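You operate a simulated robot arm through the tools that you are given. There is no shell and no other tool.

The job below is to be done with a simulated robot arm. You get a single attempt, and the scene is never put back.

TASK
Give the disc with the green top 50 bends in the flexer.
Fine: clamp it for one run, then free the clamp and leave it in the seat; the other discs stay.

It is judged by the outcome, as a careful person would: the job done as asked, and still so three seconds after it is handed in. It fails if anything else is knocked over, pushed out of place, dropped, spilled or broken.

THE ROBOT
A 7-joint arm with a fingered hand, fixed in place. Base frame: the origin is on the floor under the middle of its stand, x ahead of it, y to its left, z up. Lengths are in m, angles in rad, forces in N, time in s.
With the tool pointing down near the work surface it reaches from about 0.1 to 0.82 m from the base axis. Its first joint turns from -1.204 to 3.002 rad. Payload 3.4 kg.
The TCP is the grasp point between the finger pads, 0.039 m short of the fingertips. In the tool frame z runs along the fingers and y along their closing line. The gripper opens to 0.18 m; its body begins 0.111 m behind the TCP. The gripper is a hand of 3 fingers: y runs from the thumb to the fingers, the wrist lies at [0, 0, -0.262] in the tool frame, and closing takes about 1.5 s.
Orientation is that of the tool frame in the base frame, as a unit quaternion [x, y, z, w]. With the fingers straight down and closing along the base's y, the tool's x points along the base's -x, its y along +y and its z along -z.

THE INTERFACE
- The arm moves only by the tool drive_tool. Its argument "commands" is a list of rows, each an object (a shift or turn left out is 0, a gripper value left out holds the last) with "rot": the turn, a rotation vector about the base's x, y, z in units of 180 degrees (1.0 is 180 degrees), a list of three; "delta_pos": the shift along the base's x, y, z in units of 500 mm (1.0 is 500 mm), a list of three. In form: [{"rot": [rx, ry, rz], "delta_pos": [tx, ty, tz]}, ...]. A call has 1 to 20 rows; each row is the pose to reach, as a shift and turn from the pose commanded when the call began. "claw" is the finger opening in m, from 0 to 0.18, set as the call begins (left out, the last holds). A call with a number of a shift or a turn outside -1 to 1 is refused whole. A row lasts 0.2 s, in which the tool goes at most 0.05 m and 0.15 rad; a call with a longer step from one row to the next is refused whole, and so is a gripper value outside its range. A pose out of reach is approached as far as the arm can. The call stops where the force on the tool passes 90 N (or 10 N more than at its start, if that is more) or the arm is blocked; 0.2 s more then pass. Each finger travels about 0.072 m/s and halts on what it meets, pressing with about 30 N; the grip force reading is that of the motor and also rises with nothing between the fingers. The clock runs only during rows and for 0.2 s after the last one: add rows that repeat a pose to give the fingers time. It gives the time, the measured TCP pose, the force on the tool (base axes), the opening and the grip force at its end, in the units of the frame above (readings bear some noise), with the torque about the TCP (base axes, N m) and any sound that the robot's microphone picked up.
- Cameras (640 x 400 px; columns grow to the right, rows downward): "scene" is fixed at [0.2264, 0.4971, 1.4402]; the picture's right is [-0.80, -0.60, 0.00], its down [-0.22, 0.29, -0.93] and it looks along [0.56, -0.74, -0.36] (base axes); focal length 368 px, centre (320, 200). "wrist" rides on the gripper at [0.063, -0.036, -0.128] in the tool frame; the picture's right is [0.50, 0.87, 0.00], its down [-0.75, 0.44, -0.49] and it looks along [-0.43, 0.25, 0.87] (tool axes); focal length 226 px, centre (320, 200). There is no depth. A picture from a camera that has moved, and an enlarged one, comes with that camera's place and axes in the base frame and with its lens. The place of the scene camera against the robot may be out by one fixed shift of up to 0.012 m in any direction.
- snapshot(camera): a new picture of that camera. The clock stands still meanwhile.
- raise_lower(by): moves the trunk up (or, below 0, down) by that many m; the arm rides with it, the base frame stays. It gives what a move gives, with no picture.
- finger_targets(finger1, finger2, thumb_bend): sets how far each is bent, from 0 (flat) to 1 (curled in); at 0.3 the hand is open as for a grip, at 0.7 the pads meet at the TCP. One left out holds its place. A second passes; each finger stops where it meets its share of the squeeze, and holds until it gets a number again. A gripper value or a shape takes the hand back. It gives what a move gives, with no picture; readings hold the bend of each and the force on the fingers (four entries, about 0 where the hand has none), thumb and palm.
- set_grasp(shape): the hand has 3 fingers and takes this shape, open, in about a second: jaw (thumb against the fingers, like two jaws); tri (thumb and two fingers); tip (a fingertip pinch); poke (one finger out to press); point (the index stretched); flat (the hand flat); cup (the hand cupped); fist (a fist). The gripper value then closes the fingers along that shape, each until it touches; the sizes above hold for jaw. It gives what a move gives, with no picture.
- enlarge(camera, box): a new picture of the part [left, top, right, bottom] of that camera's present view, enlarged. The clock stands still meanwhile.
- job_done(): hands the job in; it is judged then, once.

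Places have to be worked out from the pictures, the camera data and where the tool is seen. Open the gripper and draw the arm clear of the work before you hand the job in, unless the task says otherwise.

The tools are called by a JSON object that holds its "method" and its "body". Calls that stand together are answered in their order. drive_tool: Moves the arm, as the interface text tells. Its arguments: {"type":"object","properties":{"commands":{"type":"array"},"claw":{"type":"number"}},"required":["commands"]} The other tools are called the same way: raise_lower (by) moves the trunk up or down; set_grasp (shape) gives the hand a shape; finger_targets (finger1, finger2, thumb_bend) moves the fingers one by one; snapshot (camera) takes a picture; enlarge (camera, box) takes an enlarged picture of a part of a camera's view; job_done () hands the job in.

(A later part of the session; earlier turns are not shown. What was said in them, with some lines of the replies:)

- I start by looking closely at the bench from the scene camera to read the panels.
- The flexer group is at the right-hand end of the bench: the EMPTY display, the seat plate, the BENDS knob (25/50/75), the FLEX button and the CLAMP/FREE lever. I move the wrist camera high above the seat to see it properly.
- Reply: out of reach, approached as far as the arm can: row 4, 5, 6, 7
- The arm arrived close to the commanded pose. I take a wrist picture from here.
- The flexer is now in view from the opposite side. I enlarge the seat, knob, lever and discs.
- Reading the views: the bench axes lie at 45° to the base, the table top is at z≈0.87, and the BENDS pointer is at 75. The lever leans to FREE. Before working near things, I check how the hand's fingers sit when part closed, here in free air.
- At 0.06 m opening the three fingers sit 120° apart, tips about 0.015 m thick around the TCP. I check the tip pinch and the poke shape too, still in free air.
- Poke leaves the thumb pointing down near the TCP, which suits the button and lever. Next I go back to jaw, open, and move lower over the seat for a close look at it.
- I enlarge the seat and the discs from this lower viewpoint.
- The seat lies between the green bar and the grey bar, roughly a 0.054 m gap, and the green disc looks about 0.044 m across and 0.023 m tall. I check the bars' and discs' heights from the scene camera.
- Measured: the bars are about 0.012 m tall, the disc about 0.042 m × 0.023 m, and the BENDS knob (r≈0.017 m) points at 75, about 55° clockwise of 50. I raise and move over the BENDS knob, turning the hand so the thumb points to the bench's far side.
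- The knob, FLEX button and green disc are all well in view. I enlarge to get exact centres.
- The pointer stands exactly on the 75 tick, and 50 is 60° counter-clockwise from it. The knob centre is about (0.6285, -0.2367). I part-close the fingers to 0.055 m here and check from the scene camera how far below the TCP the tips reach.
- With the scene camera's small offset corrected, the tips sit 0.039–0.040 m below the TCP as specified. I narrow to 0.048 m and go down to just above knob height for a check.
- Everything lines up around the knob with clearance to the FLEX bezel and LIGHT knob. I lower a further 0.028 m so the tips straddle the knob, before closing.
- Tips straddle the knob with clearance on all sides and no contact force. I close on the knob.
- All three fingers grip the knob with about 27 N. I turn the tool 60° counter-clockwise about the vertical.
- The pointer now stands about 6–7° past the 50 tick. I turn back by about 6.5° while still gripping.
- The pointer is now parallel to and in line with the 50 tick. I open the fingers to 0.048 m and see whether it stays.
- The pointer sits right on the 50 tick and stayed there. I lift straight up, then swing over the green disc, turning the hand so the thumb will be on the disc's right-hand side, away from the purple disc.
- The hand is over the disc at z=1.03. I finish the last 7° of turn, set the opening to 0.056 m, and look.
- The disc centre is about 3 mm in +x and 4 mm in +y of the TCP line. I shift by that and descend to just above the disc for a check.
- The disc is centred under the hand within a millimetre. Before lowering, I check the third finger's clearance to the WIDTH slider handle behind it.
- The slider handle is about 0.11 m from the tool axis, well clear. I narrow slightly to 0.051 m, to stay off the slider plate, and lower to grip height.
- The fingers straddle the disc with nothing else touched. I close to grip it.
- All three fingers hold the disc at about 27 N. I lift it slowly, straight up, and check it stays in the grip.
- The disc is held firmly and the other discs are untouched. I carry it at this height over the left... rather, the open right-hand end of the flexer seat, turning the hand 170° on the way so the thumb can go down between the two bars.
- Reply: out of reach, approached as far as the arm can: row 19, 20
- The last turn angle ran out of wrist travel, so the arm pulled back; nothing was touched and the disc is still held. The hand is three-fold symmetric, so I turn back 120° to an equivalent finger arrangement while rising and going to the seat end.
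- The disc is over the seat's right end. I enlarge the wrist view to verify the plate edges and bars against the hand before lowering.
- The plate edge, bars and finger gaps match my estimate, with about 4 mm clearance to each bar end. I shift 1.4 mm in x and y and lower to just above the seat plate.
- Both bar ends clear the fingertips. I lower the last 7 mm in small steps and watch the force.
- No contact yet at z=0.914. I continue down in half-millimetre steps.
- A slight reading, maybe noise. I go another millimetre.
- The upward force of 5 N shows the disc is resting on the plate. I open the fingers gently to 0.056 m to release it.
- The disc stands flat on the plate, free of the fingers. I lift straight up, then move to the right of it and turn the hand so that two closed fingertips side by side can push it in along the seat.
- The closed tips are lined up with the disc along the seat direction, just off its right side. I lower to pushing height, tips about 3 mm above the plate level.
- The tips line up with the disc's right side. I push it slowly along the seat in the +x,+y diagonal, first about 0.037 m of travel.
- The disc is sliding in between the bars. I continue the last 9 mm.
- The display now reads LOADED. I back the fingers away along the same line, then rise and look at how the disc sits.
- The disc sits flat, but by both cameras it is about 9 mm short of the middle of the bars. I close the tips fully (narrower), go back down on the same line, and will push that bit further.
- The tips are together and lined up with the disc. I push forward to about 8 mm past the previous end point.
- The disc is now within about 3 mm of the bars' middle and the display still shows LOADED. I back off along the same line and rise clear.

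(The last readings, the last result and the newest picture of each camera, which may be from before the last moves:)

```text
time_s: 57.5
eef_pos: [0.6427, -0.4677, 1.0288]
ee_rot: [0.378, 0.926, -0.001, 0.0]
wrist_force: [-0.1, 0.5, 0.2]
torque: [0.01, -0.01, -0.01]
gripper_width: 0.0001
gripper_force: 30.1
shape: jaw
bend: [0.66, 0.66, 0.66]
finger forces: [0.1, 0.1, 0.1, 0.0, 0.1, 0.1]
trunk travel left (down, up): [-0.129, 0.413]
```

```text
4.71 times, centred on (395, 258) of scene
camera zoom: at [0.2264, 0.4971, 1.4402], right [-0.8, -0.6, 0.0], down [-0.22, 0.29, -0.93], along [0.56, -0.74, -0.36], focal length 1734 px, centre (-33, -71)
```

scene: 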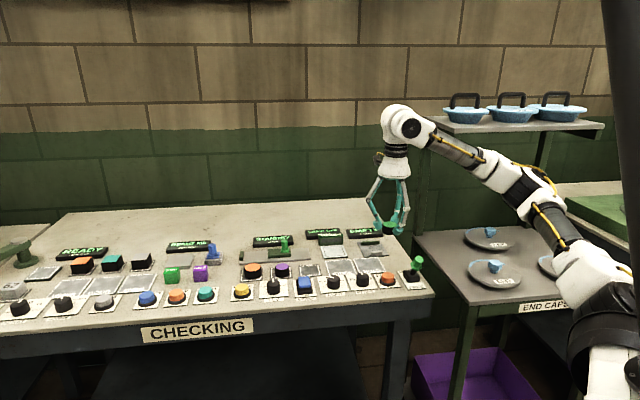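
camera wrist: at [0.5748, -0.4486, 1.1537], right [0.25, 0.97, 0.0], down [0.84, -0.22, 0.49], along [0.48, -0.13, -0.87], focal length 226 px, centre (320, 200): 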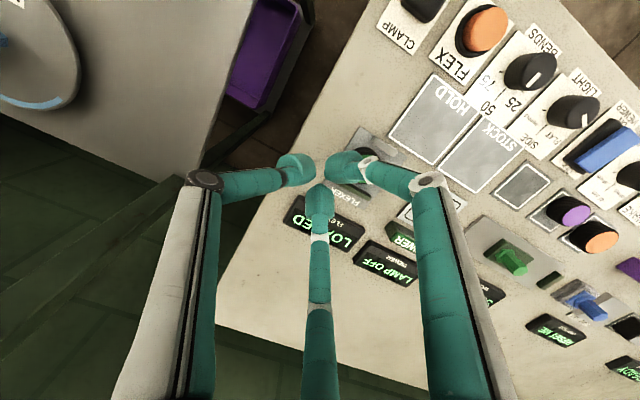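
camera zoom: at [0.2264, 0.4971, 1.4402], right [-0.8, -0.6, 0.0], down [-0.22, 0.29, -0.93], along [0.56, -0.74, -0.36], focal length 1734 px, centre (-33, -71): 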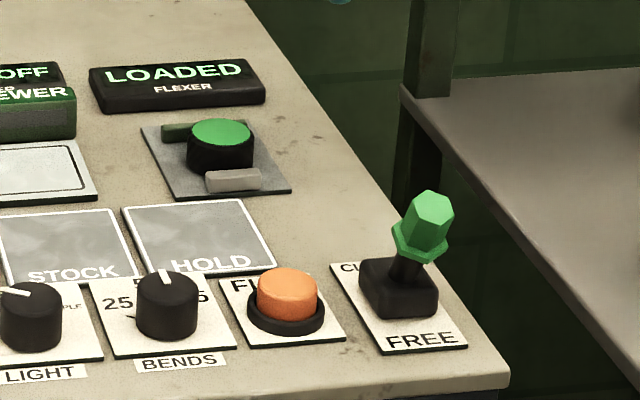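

The seat, knob and lever all look right: disc LOADED, BENDS at 50, lever at FREE. I move the closed tips round to the front of the lever, at safe height.

{"method": "drive_tool", "body": {"commands": [{"delta_pos": [-0.04, 0.045, 0.02], "rot": [0, 0, 0.02]}, {"delta_pos": [-0.09, 0.1, 0.02], "rot": [0, 0, 0.045]}, {"delta_pos": [-0.14, 0.16, 0.02], "rot": [0, 0, 0.07]}, {"delta_pos": [-0.19, 0.22, 0.02], "rot": [0, 0, 0.095]}, {"delta_pos": [-0.24, 0.28, 0.02], "rot": [0, 0, 0.12]}, {"delta_pos": [-0.29, 0.335, 0.02], "rot": [0, 0, 0.145]}, {"delta_pos": [-0.33, 0.375, 0.01], "rot": [0, 0, 0.163]}, {"delta_pos": [-0.345, 0.391, 0], "rot": [0, 0, 0.163]}, {"delta_pos": [-0.345, 0.391, 0], "rot": [0, 0, 0.163]}]}}

{"method": "snapshot", "body": {"camera": "wrist"}}

{"method": "snapshot", "body": {"camera": "scene"}}

```text
time_s: 59.5
eef_pos: [0.4723, -0.2728, 1.0293]
ee_rot: [0.13, 0.991, -0.001, 0.001]
wrist_force: [0.9, 0.2, 0.3]
torque: [-0.03, 0.03, -0.01]
gripper_width: 0.0
gripper_force: 29.9
shape: jaw
bend: [0.66, 0.66, 0.66]
finger forces: [0.0, 0.1, 0.0, 0.0, 0.0, 0.0]
trunk travel left (down, up): [-0.129, 0.413]
```

```text
taken
camera wrist: at [0.4013, -0.29, 1.1579], right [-0.26, 0.97, 0.0], down [0.84, 0.23, 0.49], along [0.48, 0.12, -0.87], focal length 226 px, centre (320, 200)
```

wrist: 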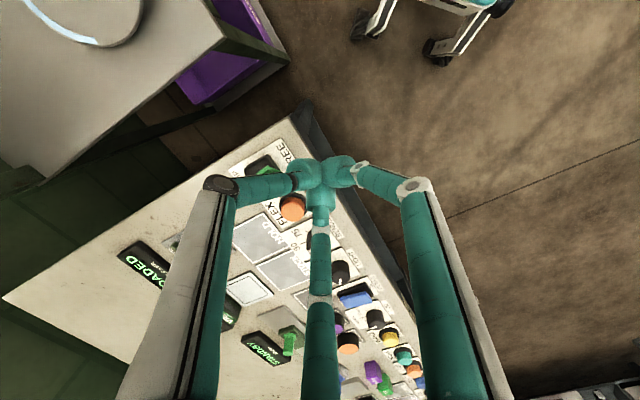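

```text
taken
```

scene: 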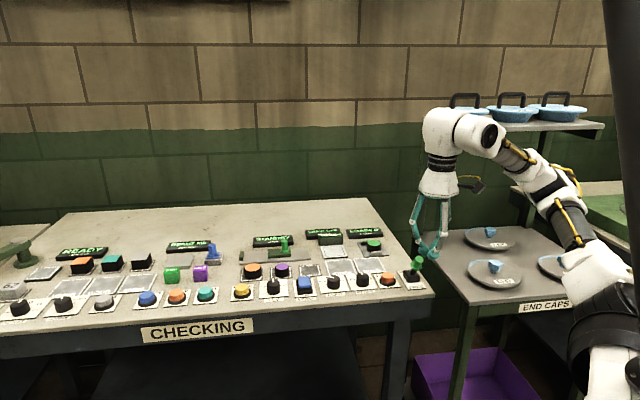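

The hand is in front of the lever at z=1.03. I enlarge the wrist view to check the lever's position relative to the tips.

{"method": "enlarge", "body": {"camera": "wrist", "box": [220, 120, 380, 240]}}

{"method": "enlarge", "body": {"camera": "scene", "box": [360, 190, 470, 310]}}

```text
3.33 times, centred on (300, 180) of wrist
camera zoom: at [0.4013, -0.29, 1.1579], right [-0.26, 0.97, 0.0], down [0.84, 0.23, 0.49], along [0.48, 0.12, -0.87], focal length 754 px, centre (387, 267)
```

zoom: 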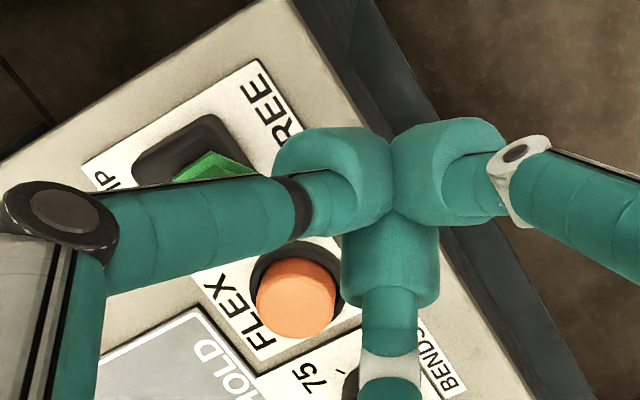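

```text
3.33 times, centred on (415, 250) of scene
camera zoom: at [0.2264, 0.4971, 1.4402], right [-0.8, -0.6, 0.0], down [-0.22, 0.29, -0.93], along [0.56, -0.74, -0.36], focal length 1228 px, centre (3, 33)
```

zoom: 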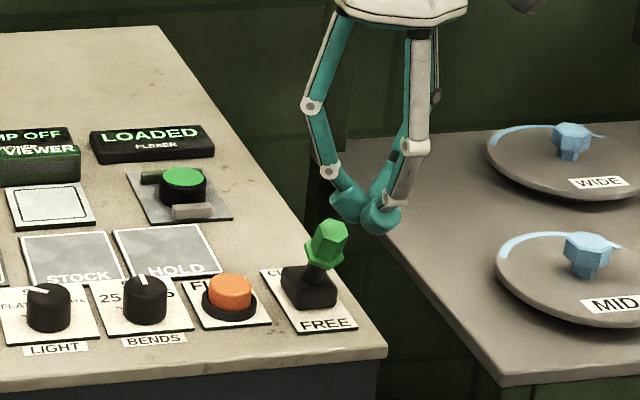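

The tips are in line with the lever. I lower them to the green handle's height, still about 3 cm in front of it.

{"method": "drive_tool", "body": {"commands": [{"delta_pos": [0, 0, -0.05]}, {"delta_pos": [0, 0, -0.1]}, {"delta_pos": [0, 0, -0.13]}, {"delta_pos": [0, 0, -0.13]}]}}

{"method": "enlarge", "body": {"camera": "scene", "box": [360, 190, 470, 310]}}

```text
time_s: 60.5
eef_pos: [0.4721, -0.2734, 0.9638]
ee_rot: [0.132, 0.991, -0.001, 0.002]
wrist_force: [-0.4, -0.4, 0.1]
torque: [0.03, 0.02, -0.03]
gripper_width: 0.0001
gripper_force: 30.3
shape: jaw
bend: [0.66, 0.66, 0.66]
finger forces: [0.1, 0.1, 0.1, 0.1, 0.1, 0.0]
trunk travel left (down, up): [-0.129, 0.413]
```

```text
3.33 times, centred on (415, 250) of scene
camera zoom: at [0.2264, 0.4971, 1.4402], right [-0.8, -0.6, 0.0], down [-0.22, 0.29, -0.93], along [0.56, -0.74, -0.36], focal length 1228 px, centre (3, 33)
```

zoom: 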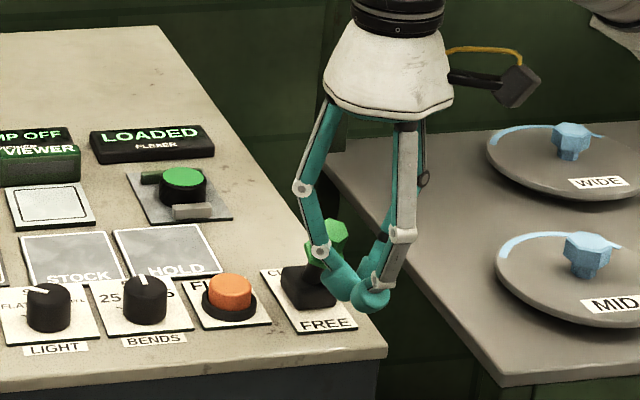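

The tips are in front of the handle. I push the lever away from the operator side, toward CLAMP, in small steps.

{"method": "drive_tool", "body": {"commands": [{"delta_pos": [0.02, -0.02, 0]}, {"delta_pos": [0.035, -0.035, 0]}, {"delta_pos": [0.05, -0.05, 0]}, {"delta_pos": [0.065, -0.065, 0]}, {"delta_pos": [0.08, -0.08, 0]}, {"delta_pos": [0.092, -0.092, 0]}, {"delta_pos": [0.104, -0.104, 0]}, {"delta_pos": [0.104, -0.104, 0]}]}}

{"method": "enlarge", "body": {"camera": "scene", "box": [340, 190, 450, 310]}}

{"method": "enlarge", "body": {"camera": "wrist", "box": [220, 100, 380, 220]}}

```text
time_s: 62.3
eef_pos: [0.5264, -0.3261, 0.9641]
ee_rot: [0.131, 0.991, 0.0, 0.001]
wrist_force: [0.6, -0.2, 0.1]
torque: [-0.02, 0.02, 0.02]
gripper_width: 0.0001
gripper_force: 30.3
shape: jaw
bend: [0.66, 0.66, 0.66]
finger forces: [0.0, 0.0, 0.0, 0.0, 0.0, 0.0]
trunk travel left (down, up): [-0.129, 0.413]
```

```text
3.33 times, centred on (395, 250) of scene
camera zoom: at [0.2264, 0.4971, 1.4402], right [-0.8, -0.6, 0.0], down [-0.22, 0.29, -0.93], along [0.56, -0.74, -0.36], focal length 1228 px, centre (70, 33)
```

zoom: 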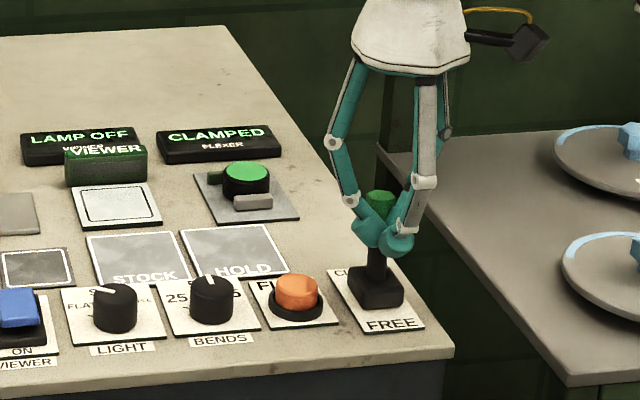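

```text
3.33 times, centred on (300, 160) of wrist
camera zoom: at [0.4548, -0.3428, 1.0927], right [-0.26, 0.97, 0.0], down [0.84, 0.23, 0.49], along [0.48, 0.12, -0.87], focal length 754 px, centre (387, 333)
```

zoom: 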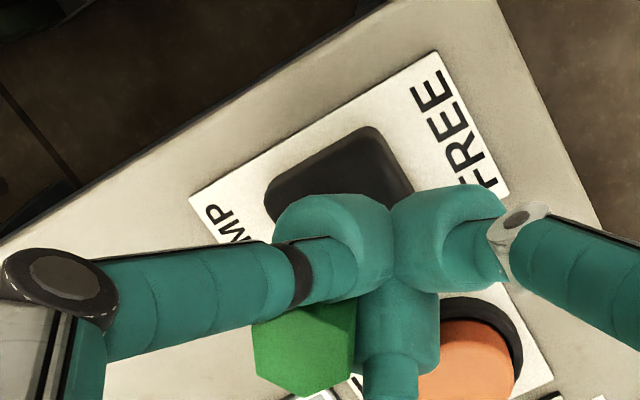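

The display now reads CLAMPED. I push a few millimetres more to make sure the lever is fully over, then back away.

{"method": "drive_tool", "body": {"commands": [{"delta_pos": [0.006, -0.006, 0]}, {"delta_pos": [0.012, -0.012, 0]}, {"delta_pos": [0.018, -0.018, 0]}, {"delta_pos": [0.018, -0.018, 0]}]}}

{"method": "enlarge", "body": {"camera": "scene", "box": [340, 190, 450, 310]}}

```text
time_s: 63.3
eef_pos: [0.5343, -0.3339, 0.9652]
ee_rot: [0.132, 0.991, 0.0, 0.0]
wrist_force: [-0.6, 0.3, 0.1]
torque: [0.01, -0.04, -0.01]
gripper_width: 0.0
gripper_force: 29.5
shape: jaw
bend: [0.66, 0.66, 0.66]
finger forces: [0.1, 0.0, 0.0, 0.0, 0.0, 0.0]
trunk travel left (down, up): [-0.129, 0.413]
```

```text
3.33 times, centred on (395, 250) of scene
camera zoom: at [0.2264, 0.4971, 1.4402], right [-0.8, -0.6, 0.0], down [-0.22, 0.29, -0.93], along [0.56, -0.74, -0.36], focal length 1228 px, centre (70, 33)
```

zoom: 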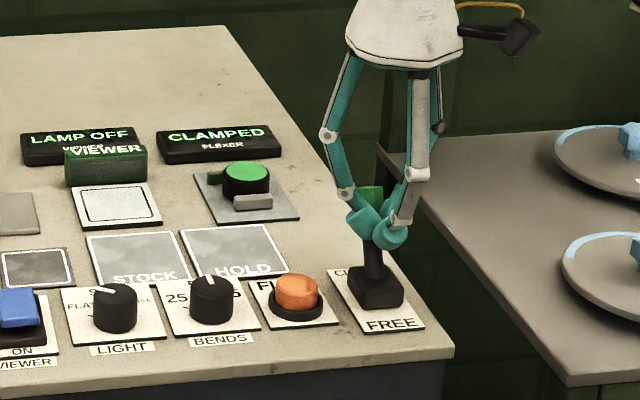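

The lever is over and the display says CLAMPED, with no load on the tips. I back off toward the operator side, rise, and move above the FLEX button, turning the hand so no finger points at the lever.

{"method": "drive_tool", "body": {"commands": [{"delta_pos": [-0.04, 0.04, 0]}, {"delta_pos": [-0.085, 0.085, 0]}, {"delta_pos": [-0.085, 0.085, 0.07]}, {"delta_pos": [-0.085, 0.085, 0.14], "rot": [0, 0, 0.03]}, {"delta_pos": [-0.06, 0.088, 0.14], "rot": [0, 0, 0.075]}, {"delta_pos": [-0.03, 0.09, 0.14], "rot": [0, 0, 0.12]}, {"delta_pos": [0, 0.092, 0.14], "rot": [0, 0, 0.165]}, {"delta_pos": [0.03, 0.094, 0.14], "rot": [0, 0, 0.21]}, {"delta_pos": [0.06, 0.096, 0.14], "rot": [0, 0, 0.255]}, {"delta_pos": [0.0914, 0.0978, 0.14], "rot": [0, 0, 0.3]}, {"delta_pos": [0.0914, 0.0978, 0.14], "rot": [0, 0, 0.335]}, {"delta_pos": [0.0914, 0.0978, 0.14], "rot": [0, 0, 0.335]}]}}

{"method": "snapshot", "body": {"camera": "wrist"}}

{"method": "enlarge", "body": {"camera": "wrist", "box": [240, 80, 400, 200]}}

{"method": "enlarge", "body": {"camera": "scene", "box": [330, 190, 450, 310]}}

```text
time_s: 65.9
eef_pos: [0.5774, -0.2853, 1.0336]
ee_rot: [-0.385, 0.923, 0.0, 0.002]
wrist_force: [0.4, -0.4, -0.8]
torque: [-0.03, 0.01, -0.02]
gripper_width: 0.0
gripper_force: 29.9
shape: jaw
bend: [0.66, 0.66, 0.66]
finger forces: [0.1, 0.0, 0.1, 0.0, 0.1, 0.1]
trunk travel left (down, up): [-0.129, 0.413]
```

```text
taken
camera wrist: at [0.5594, -0.3543, 1.1625], right [-0.97, 0.25, 0.0], down [0.22, 0.84, 0.49], along [0.13, 0.48, -0.87], focal length 226 px, centre (320, 200)
```

wrist: 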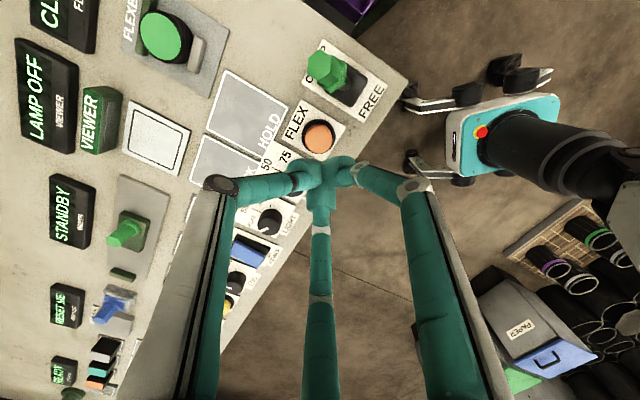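

```text
3.33 times, centred on (320, 140) of wrist
camera zoom: at [0.5594, -0.3543, 1.1625], right [-0.97, 0.25, 0.0], down [0.22, 0.84, 0.49], along [0.13, 0.48, -0.87], focal length 754 px, centre (320, 400)
```

zoom: 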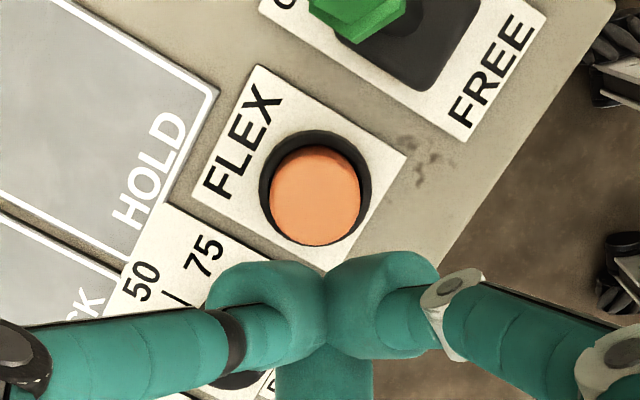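

```text
3.33 times, centred on (390, 250) of scene
camera zoom: at [0.2264, 0.4971, 1.4402], right [-0.8, -0.6, 0.0], down [-0.22, 0.29, -0.93], along [0.56, -0.74, -0.36], focal length 1228 px, centre (87, 33)
```

zoom: 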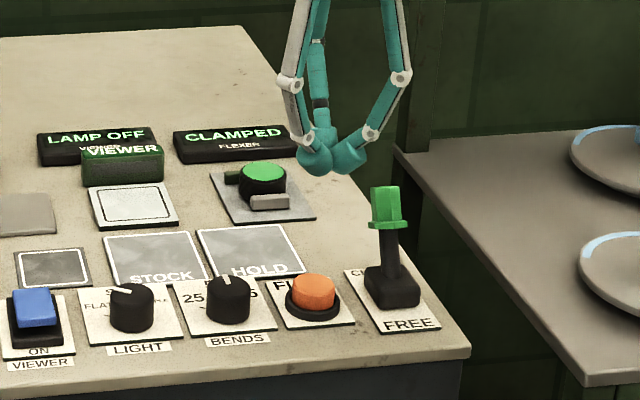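

The lever stands at CLAMP and the display agrees. The button is 1 mm/−2 mm from the tip axis; I correct that and come down to just above the button.

{"method": "drive_tool", "body": {"commands": [{"delta_pos": [0.002, -0.0048, -0.04]}, {"delta_pos": [0.002, -0.0048, -0.09]}, {"delta_pos": [0.002, -0.0048, -0.14]}, {"delta_pos": [0.002, -0.0048, -0.175]}, {"delta_pos": [0.002, -0.0048, -0.19]}, {"delta_pos": [0.002, -0.0048, -0.19]}]}}

{"method": "enlarge", "body": {"camera": "wrist", "box": [240, 80, 400, 200]}}

{"method": "enlarge", "body": {"camera": "scene", "box": [340, 220, 430, 300]}}

```text
time_s: 67.3
eef_pos: [0.5808, -0.2879, 0.9385]
ee_rot: [-0.384, 0.923, 0.0, 0.002]
wrist_force: [0.8, -0.5, 0.3]
torque: [-0.01, 0.01, 0.0]
gripper_width: 0.0
gripper_force: 29.7
shape: jaw
bend: [0.66, 0.66, 0.66]
finger forces: [0.0, 0.0, 0.0, 0.0, 0.1, 0.1]
trunk travel left (down, up): [-0.129, 0.413]
```

```text
3.33 times, centred on (320, 140) of wrist
camera zoom: at [0.5612, -0.3567, 1.0668], right [-0.97, 0.26, 0.0], down [0.22, 0.84, 0.49], along [0.13, 0.48, -0.87], focal length 754 px, centre (320, 400)
```

zoom: 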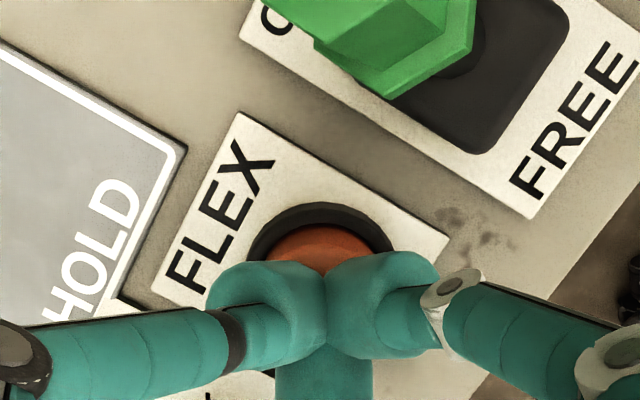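

```text
5.00 times, centred on (385, 260) of scene
camera zoom: at [0.2264, 0.4971, 1.4402], right [-0.8, -0.6, 0.0], down [-0.22, 0.29, -0.93], along [0.56, -0.74, -0.36], focal length 1842 px, centre (-5, -100)
```

zoom: 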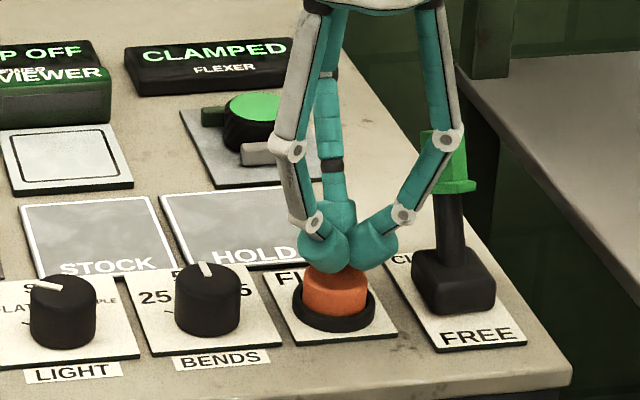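

The tips are centred over the FLEX button, about 1 cm above it. I press down in small steps.

{"method": "drive_tool", "body": {"commands": [{"delta_pos": [0, 0, -0.01]}, {"delta_pos": [0, 0, -0.018]}, {"delta_pos": [0, 0, -0.024]}, {"delta_pos": [0, 0, -0.028]}, {"delta_pos": [0, 0, -0.032]}]}}

{"method": "enlarge", "body": {"camera": "scene", "box": [340, 220, 430, 300]}}

```text
time_s: 68.5
eef_pos: [0.5799, -0.2879, 0.9238]
ee_rot: [-0.385, 0.923, 0.0, 0.002]
wrist_force: [-1.8, -0.4, 2.6]
torque: [-0.01, 0.02, -0.01]
gripper_width: 0.0
gripper_force: 30.2
shape: jaw
bend: [0.66, 0.66, 0.66]
finger forces: [0.0, 0.1, 0.1, 0.0, 0.0, 0.0]
trunk travel left (down, up): [-0.129, 0.413]
heard: click
```

```text
5.00 times, centred on (385, 260) of scene
camera zoom: at [0.2264, 0.4971, 1.4402], right [-0.8, -0.6, 0.0], down [-0.22, 0.29, -0.93], along [0.56, -0.74, -0.36], focal length 1842 px, centre (-5, -100)
```

zoom: 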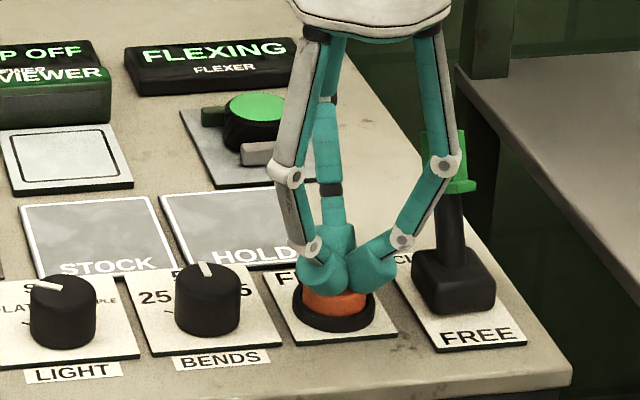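

A click was heard and the display reads FLEXING: the run has started. I lift straight off the button and stay clear while it runs.

{"method": "drive_tool", "body": {"commands": [{"delta_pos": [0, 0, 0.02]}, {"delta_pos": [0, 0, 0.06]}, {"delta_pos": [0, 0, 0.12]}, {"delta_pos": [0, 0, 0.18]}, {"delta_pos": [0, 0, 0.22]}, {"delta_pos": [0, 0, 0.22]}]}}

{"method": "enlarge", "body": {"camera": "scene", "box": [330, 210, 440, 300]}}

```text
time_s: 69.9
eef_pos: [0.5802, -0.2891, 1.0327]
ee_rot: [-0.384, 0.923, -0.001, 0.002]
wrist_force: [-0.1, 0.8, -0.3]
torque: [-0.02, -0.02, -0.01]
gripper_width: 0.0
gripper_force: 29.4
shape: jaw
bend: [0.66, 0.66, 0.66]
finger forces: [0.0, 0.0, 0.1, 0.0, 0.0, 0.0]
trunk travel left (down, up): [-0.129, 0.413]
```

```text
4.44 times, centred on (385, 255) of scene
camera zoom: at [0.2264, 0.4971, 1.4402], right [-0.8, -0.6, 0.0], down [-0.22, 0.29, -0.93], along [0.56, -0.74, -0.36], focal length 1637 px, centre (31, -44)
```

zoom: 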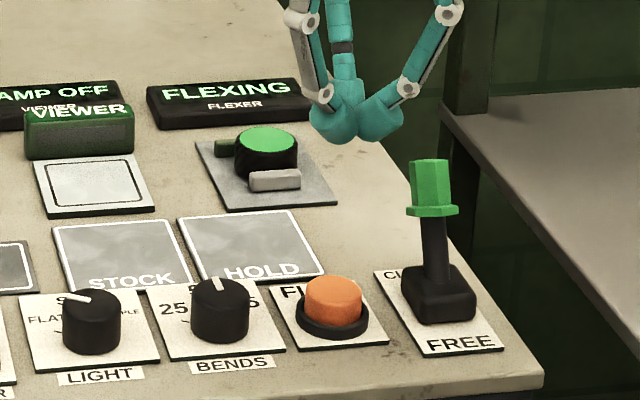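

It is still FLEXING. Meanwhile I move at this height to the far side of the lever, ready to bring it back to FREE once the run ends.

{"method": "drive_tool", "body": {"commands": [{"delta_pos": [0.005, -0.03, 0.02]}, {"delta_pos": [0.012, -0.07, 0.02]}, {"delta_pos": [0.02, -0.11, 0.02]}, {"delta_pos": [0.028, -0.15, 0.02]}, {"delta_pos": [0.035, -0.19, 0.02]}, {"delta_pos": [0.0416, -0.229, 0.01]}, {"delta_pos": [0.0416, -0.229, 0.0]}, {"delta_pos": [0.0416, -0.229, 0.0]}]}}

{"method": "enlarge", "body": {"camera": "scene", "box": [330, 210, 440, 300]}}

{"method": "snapshot", "body": {"camera": "wrist"}}

```text
time_s: 71.7
eef_pos: [0.6007, -0.4015, 1.0341]
ee_rot: [-0.384, 0.923, 0.0, 0.002]
wrist_force: [-0.6, 0.3, 0.7]
torque: [-0.03, -0.01, 0.0]
gripper_width: 0.0001
gripper_force: 30.1
shape: jaw
bend: [0.66, 0.66, 0.66]
finger forces: [0.1, 0.0, 0.0, 0.1, 0.0, 0.0]
trunk travel left (down, up): [-0.129, 0.413]
```

```text
4.44 times, centred on (385, 255) of scene
camera zoom: at [0.2264, 0.4971, 1.4402], right [-0.8, -0.6, 0.0], down [-0.22, 0.29, -0.93], along [0.56, -0.74, -0.36], focal length 1637 px, centre (31, -44)
```

zoom: 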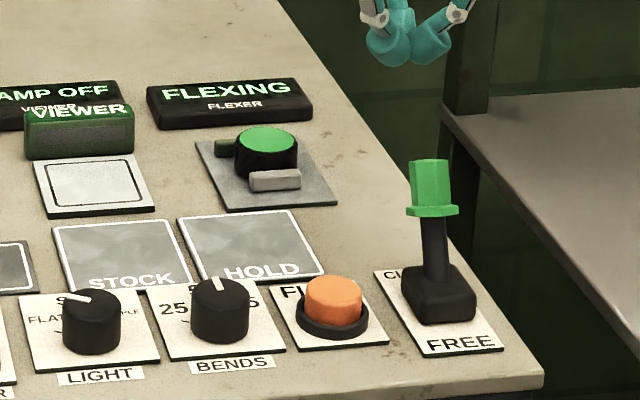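

```text
taken
camera wrist: at [0.5818, -0.4711, 1.1622], right [-0.97, 0.25, 0.0], down [0.22, 0.84, 0.49], along [0.13, 0.48, -0.87], focal length 226 px, centre (320, 200)
```

wrist: 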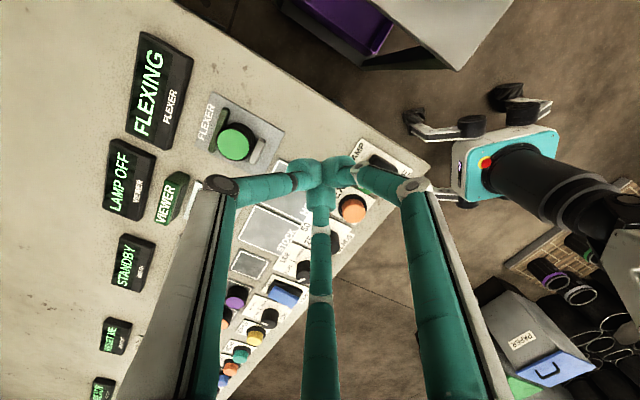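

Still FLEXING. I hold still and let 4 seconds pass.

{"method": "drive_tool", "body": {"commands": [{"delta_pos": [0, 0, 0]}, {"delta_pos": [0, 0, 0]}, {"delta_pos": [0, 0, 0]}, {"delta_pos": [0, 0, 0]}, {"delta_pos": [0, 0, 0]}, {"delta_pos": [0, 0, 0]}, {"delta_pos": [0, 0, 0]}, {"delta_pos": [0, 0, 0]}, {"delta_pos": [0, 0, 0]}, {"delta_pos": [0, 0, 0]}, {"delta_pos": [0, 0, 0]}, {"delta_pos": [0, 0, 0]}, {"delta_pos": [0, 0, 0]}, {"delta_pos": [0, 0, 0]}, {"delta_pos": [0, 0, 0]}, {"delta_pos": [0, 0, 0]}, {"delta_pos": [0, 0, 0]}, {"delta_pos": [0, 0, 0]}, {"delta_pos": [0, 0, 0]}, {"delta_pos": [0, 0, 0]}]}}

{"method": "enlarge", "body": {"camera": "scene", "box": [330, 210, 440, 300]}}

```text
time_s: 75.9
eef_pos: [0.6014, -0.4023, 1.0338]
ee_rot: [-0.384, 0.923, 0.0, 0.002]
wrist_force: [-0.8, -0.1, -0.8]
torque: [-0.01, 0.02, -0.02]
gripper_width: 0.0
gripper_force: 29.8
shape: jaw
bend: [0.66, 0.66, 0.66]
finger forces: [0.1, 0.0, 0.0, 0.0, 0.0, 0.1]
trunk travel left (down, up): [-0.129, 0.413]
```

```text
4.44 times, centred on (385, 255) of scene
camera zoom: at [0.2264, 0.4971, 1.4402], right [-0.8, -0.6, 0.0], down [-0.22, 0.29, -0.93], along [0.56, -0.74, -0.36], focal length 1637 px, centre (31, -44)
```

zoom: 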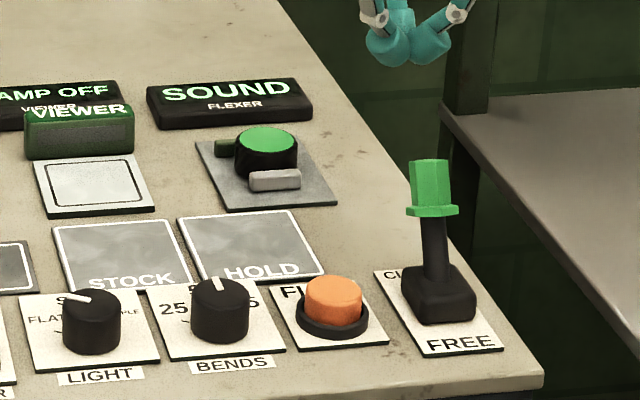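

The display now shows SOUND, so the run is over. I lower the tips behind the lever handle.

{"method": "drive_tool", "body": {"commands": [{"delta_pos": [0, 0, -0.05]}, {"delta_pos": [0, 0, -0.1]}, {"delta_pos": [0, 0, -0.139]}, {"delta_pos": [0, 0, -0.139]}]}}

{"method": "enlarge", "body": {"camera": "scene", "box": [330, 190, 450, 300]}}

{"method": "enlarge", "body": {"camera": "wrist", "box": [200, 80, 400, 230]}}

```text
time_s: 76.9
eef_pos: [0.5997, -0.4016, 0.9641]
ee_rot: [-0.385, 0.923, 0.0, 0.002]
wrist_force: [-0.4, -0.2, 0.0]
torque: [-0.01, -0.02, -0.01]
gripper_width: 0.0002
gripper_force: 30.2
shape: jaw
bend: [0.66, 0.66, 0.66]
finger forces: [0.0, 0.0, 0.1, 0.0, 0.1, 0.1]
trunk travel left (down, up): [-0.129, 0.413]
```

```text
3.64 times, centred on (390, 245) of scene
camera zoom: at [0.2264, 0.4971, 1.4402], right [-0.8, -0.6, 0.0], down [-0.22, 0.29, -0.93], along [0.56, -0.74, -0.36], focal length 1340 px, centre (66, 36)
```

zoom: 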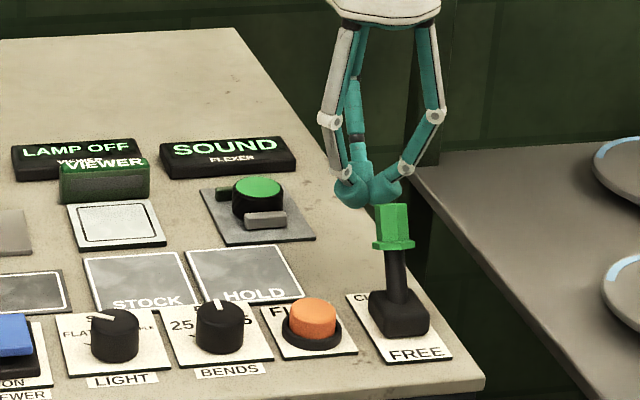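

```text
2.67 times, centred on (300, 155) of wrist
camera zoom: at [0.5808, -0.4709, 1.0914], right [-0.97, 0.26, 0.0], down [0.22, 0.84, 0.49], along [0.13, 0.48, -0.87], focal length 603 px, centre (373, 320)
```

zoom: 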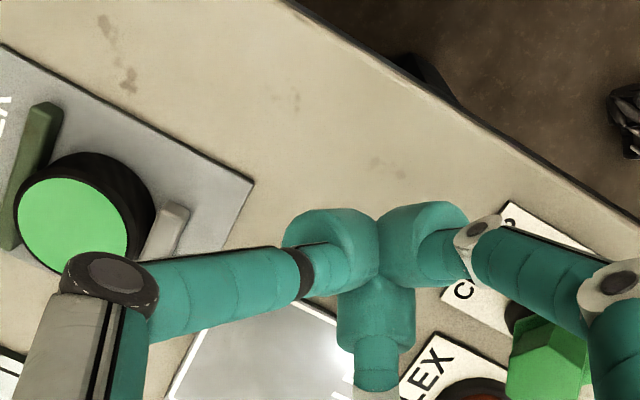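

The tips stand behind the handle, between it and the seat, clear of the disc. I push the lever back toward the operator side, to FREE.

{"method": "drive_tool", "body": {"commands": [{"delta_pos": [-0.015, 0.015, 0]}, {"delta_pos": [-0.03, 0.03, 0]}, {"delta_pos": [-0.045, 0.045, 0]}, {"delta_pos": [-0.06, 0.06, 0]}, {"delta_pos": [-0.075, 0.075, 0]}, {"delta_pos": [-0.09, 0.09, 0]}, {"delta_pos": [-0.102, 0.102, 0]}, {"delta_pos": [-0.112, 0.112, 0]}, {"delta_pos": [-0.112, 0.112, 0]}]}}

{"method": "enlarge", "body": {"camera": "scene", "box": [330, 190, 450, 300]}}

```text
time_s: 78.9
eef_pos: [0.5456, -0.3454, 0.9641]
ee_rot: [-0.385, 0.923, 0.0, 0.002]
wrist_force: [0.9, 0.1, -0.1]
torque: [-0.05, -0.04, 0.01]
gripper_width: 0.0
gripper_force: 30.0
shape: jaw
bend: [0.66, 0.66, 0.66]
finger forces: [0.1, 0.1, 0.0, 0.1, 0.1, 0.0]
trunk travel left (down, up): [-0.129, 0.413]
```

```text
3.64 times, centred on (390, 245) of scene
camera zoom: at [0.2264, 0.4971, 1.4402], right [-0.8, -0.6, 0.0], down [-0.22, 0.29, -0.93], along [0.56, -0.74, -0.36], focal length 1340 px, centre (66, 36)
```

zoom: 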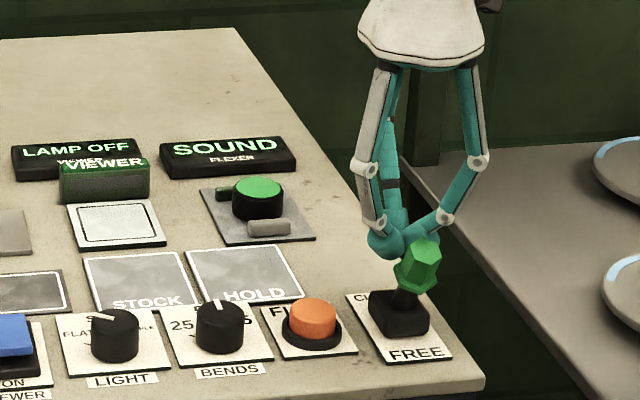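

The lever has gone over to FREE and the grey bar has backed off the disc. I press a few millimetres more to be sure it is at its stop, then retreat and rise.

{"method": "drive_tool", "body": {"commands": [{"delta_pos": [-0.006, 0.006, 0]}, {"delta_pos": [-0.012, 0.012, 0]}, {"delta_pos": [-0.012, 0.012, 0]}]}}

{"method": "drive_tool", "body": {"commands": [{"delta_pos": [0.03, -0.03, 0]}, {"delta_pos": [0.06, -0.06, 0.02]}, {"delta_pos": [0.06, -0.06, 0.1]}, {"delta_pos": [0.06, -0.06, 0.18]}, {"delta_pos": [0.06, -0.06, 0.26]}, {"delta_pos": [0.06, -0.06, 0.3]}, {"delta_pos": [0.06, -0.06, 0.3]}]}}

{"method": "enlarge", "body": {"camera": "scene", "box": [330, 210, 440, 300]}}

{"method": "snapshot", "body": {"camera": "wrist"}}

```text
time_s: 79.7
eef_pos: [0.5409, -0.3397, 0.9633]
ee_rot: [-0.384, 0.923, 0.001, 0.002]
wrist_force: [0.4, -1.0, 0.3]
torque: [-0.01, 0.0, 0.02]
gripper_width: 0.0
gripper_force: 30.7
shape: jaw
bend: [0.66, 0.66, 0.66]
finger forces: [0.0, 0.0, 0.0, 0.0, 0.1, 0.0]
trunk travel left (down, up): [-0.129, 0.413]
```

```text
time_s: 81.3
eef_pos: [0.5678, -0.3708, 1.1143]
ee_rot: [-0.385, 0.923, 0.0, 0.002]
wrist_force: [1.0, 0.2, -1.0]
torque: [0.02, -0.02, -0.03]
gripper_width: 0.0003
gripper_force: 30.4
shape: jaw
bend: [0.66, 0.66, 0.66]
finger forces: [0.1, 0.0, 0.0, 0.1, 0.1, 0.1]
trunk travel left (down, up): [-0.129, 0.413]
```

```text
4.44 times, centred on (385, 255) of scene
camera zoom: at [0.2264, 0.4971, 1.4402], right [-0.8, -0.6, 0.0], down [-0.22, 0.29, -0.93], along [0.56, -0.74, -0.36], focal length 1637 px, centre (31, -44)
```

zoom: 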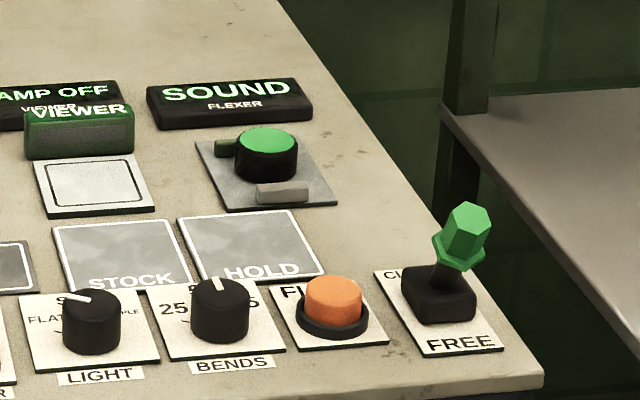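

```text
taken
camera wrist: at [0.5492, -0.4403, 1.2424], right [-0.97, 0.26, 0.0], down [0.22, 0.84, 0.49], along [0.13, 0.48, -0.87], focal length 226 px, centre (320, 200)
```

wrist: 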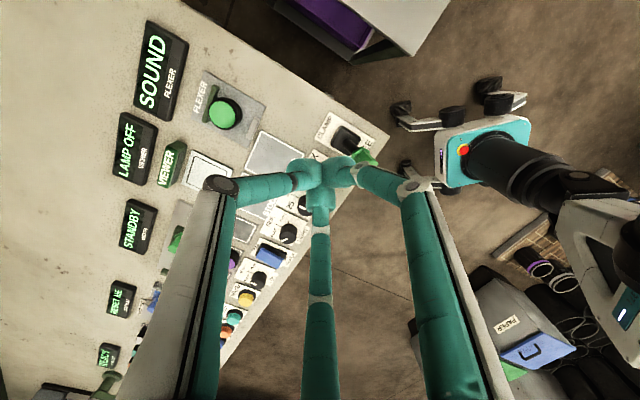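

The flexer shows SOUND, the lever is at FREE and the disc stands in its seat. I open the hand and draw the arm back to where it started.

{"method": "drive_tool", "body": {"commands": [{"delta_pos": [0, 0, 0.07]}, {"delta_pos": [0, 0, 0.14]}, {"delta_pos": [-0.02, 0.06, 0.18]}, {"delta_pos": [-0.04, 0.13, 0.18]}, {"delta_pos": [-0.06, 0.2, 0.18]}, {"delta_pos": [-0.08, 0.27, 0.18]}, {"delta_pos": [-0.1, 0.34, 0.18]}, {"delta_pos": [-0.12, 0.41, 0.18]}, {"delta_pos": [-0.132, 0.44, 0.18]}, {"delta_pos": [-0.132, 0.44, 0.18]}, {"delta_pos": [-0.132, 0.44, 0.18]}], "claw": 0.18}}

{"method": "snapshot", "body": {"camera": "scene"}}

{"method": "enlarge", "body": {"camera": "scene", "box": [220, 210, 440, 320]}}

```text
time_s: 83.7
eef_pos: [0.5026, -0.1501, 1.2046]
ee_rot: [-0.384, 0.924, 0.001, 0.002]
wrist_force: [0.1, -0.4, 0.4]
torque: [-0.03, -0.03, -0.02]
gripper_width: 0.1799
gripper_force: 0.1
shape: jaw
bend: [0.3, 0.3, 0.3]
finger forces: [0.0, 0.0, 0.1, 0.0, 0.0, 0.1]
out of reach, approached as far as the arm can: row 2, 3, 4, 5, 6
trunk travel left (down, up): [-0.129, 0.413]
```

```text
taken
```

scene: 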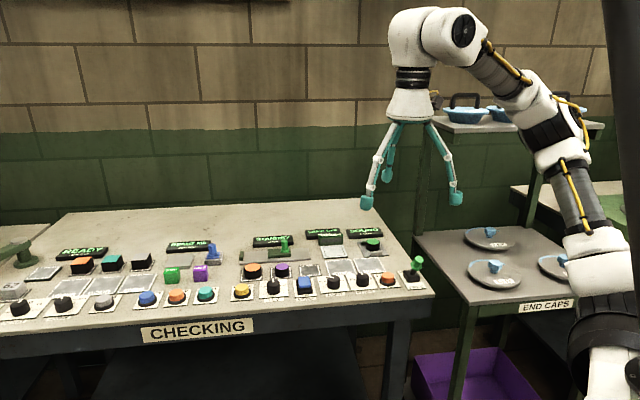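

```text
2.91 times, centred on (330, 265) of scene
camera zoom: at [0.2264, 0.4971, 1.4402], right [-0.8, -0.6, 0.0], down [-0.22, 0.29, -0.93], along [0.56, -0.74, -0.36], focal length 1072 px, centre (291, 11)
```

zoom: 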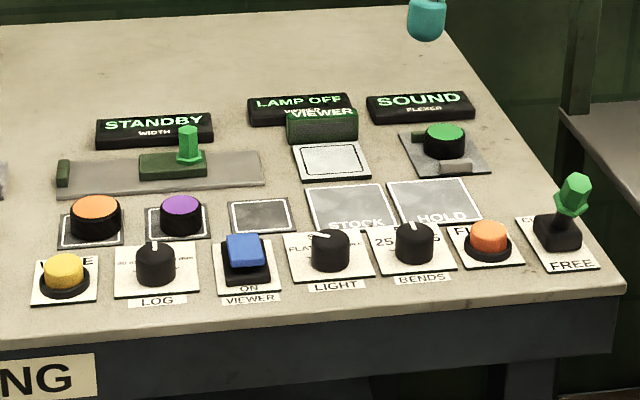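

The final view shows the green disc in the flexer seat and the clamp at FREE. BENDS is on 50, the run reads SOUND, the other discs and controls are unmoved, and the hand is open and clear. I hand the job in.

{"method": "job_done", "body": {}}

```text
The job is handed in.
```

I gave the green-topped disc one run in the flexer, set to 50 bends, and handed the job in. When the run ended the flexer's display read SOUND. It doesn't show a bend count, so 50 comes from the knob setting.

- **Setting:** The BENDS knob started on 75. I turned it to 50 before the run and left it there.
- **Run:** I clamped the disc (display read CLAMPED) and pressed FLEX once. I waited for the display to change from FLEXING to SOUND before touching the clamp.
- **Now:** The clamp lever is back at FREE, and the green disc is in the seat, clear of the front bar.
- **Everything else:** In the last picture the orange and purple discs and the other controls look as they did at the start. The hand is open and the arm is clear of the bench.

To get the disc past the seat's two bars, I set it down at the open end and slid it in with the fingertips.
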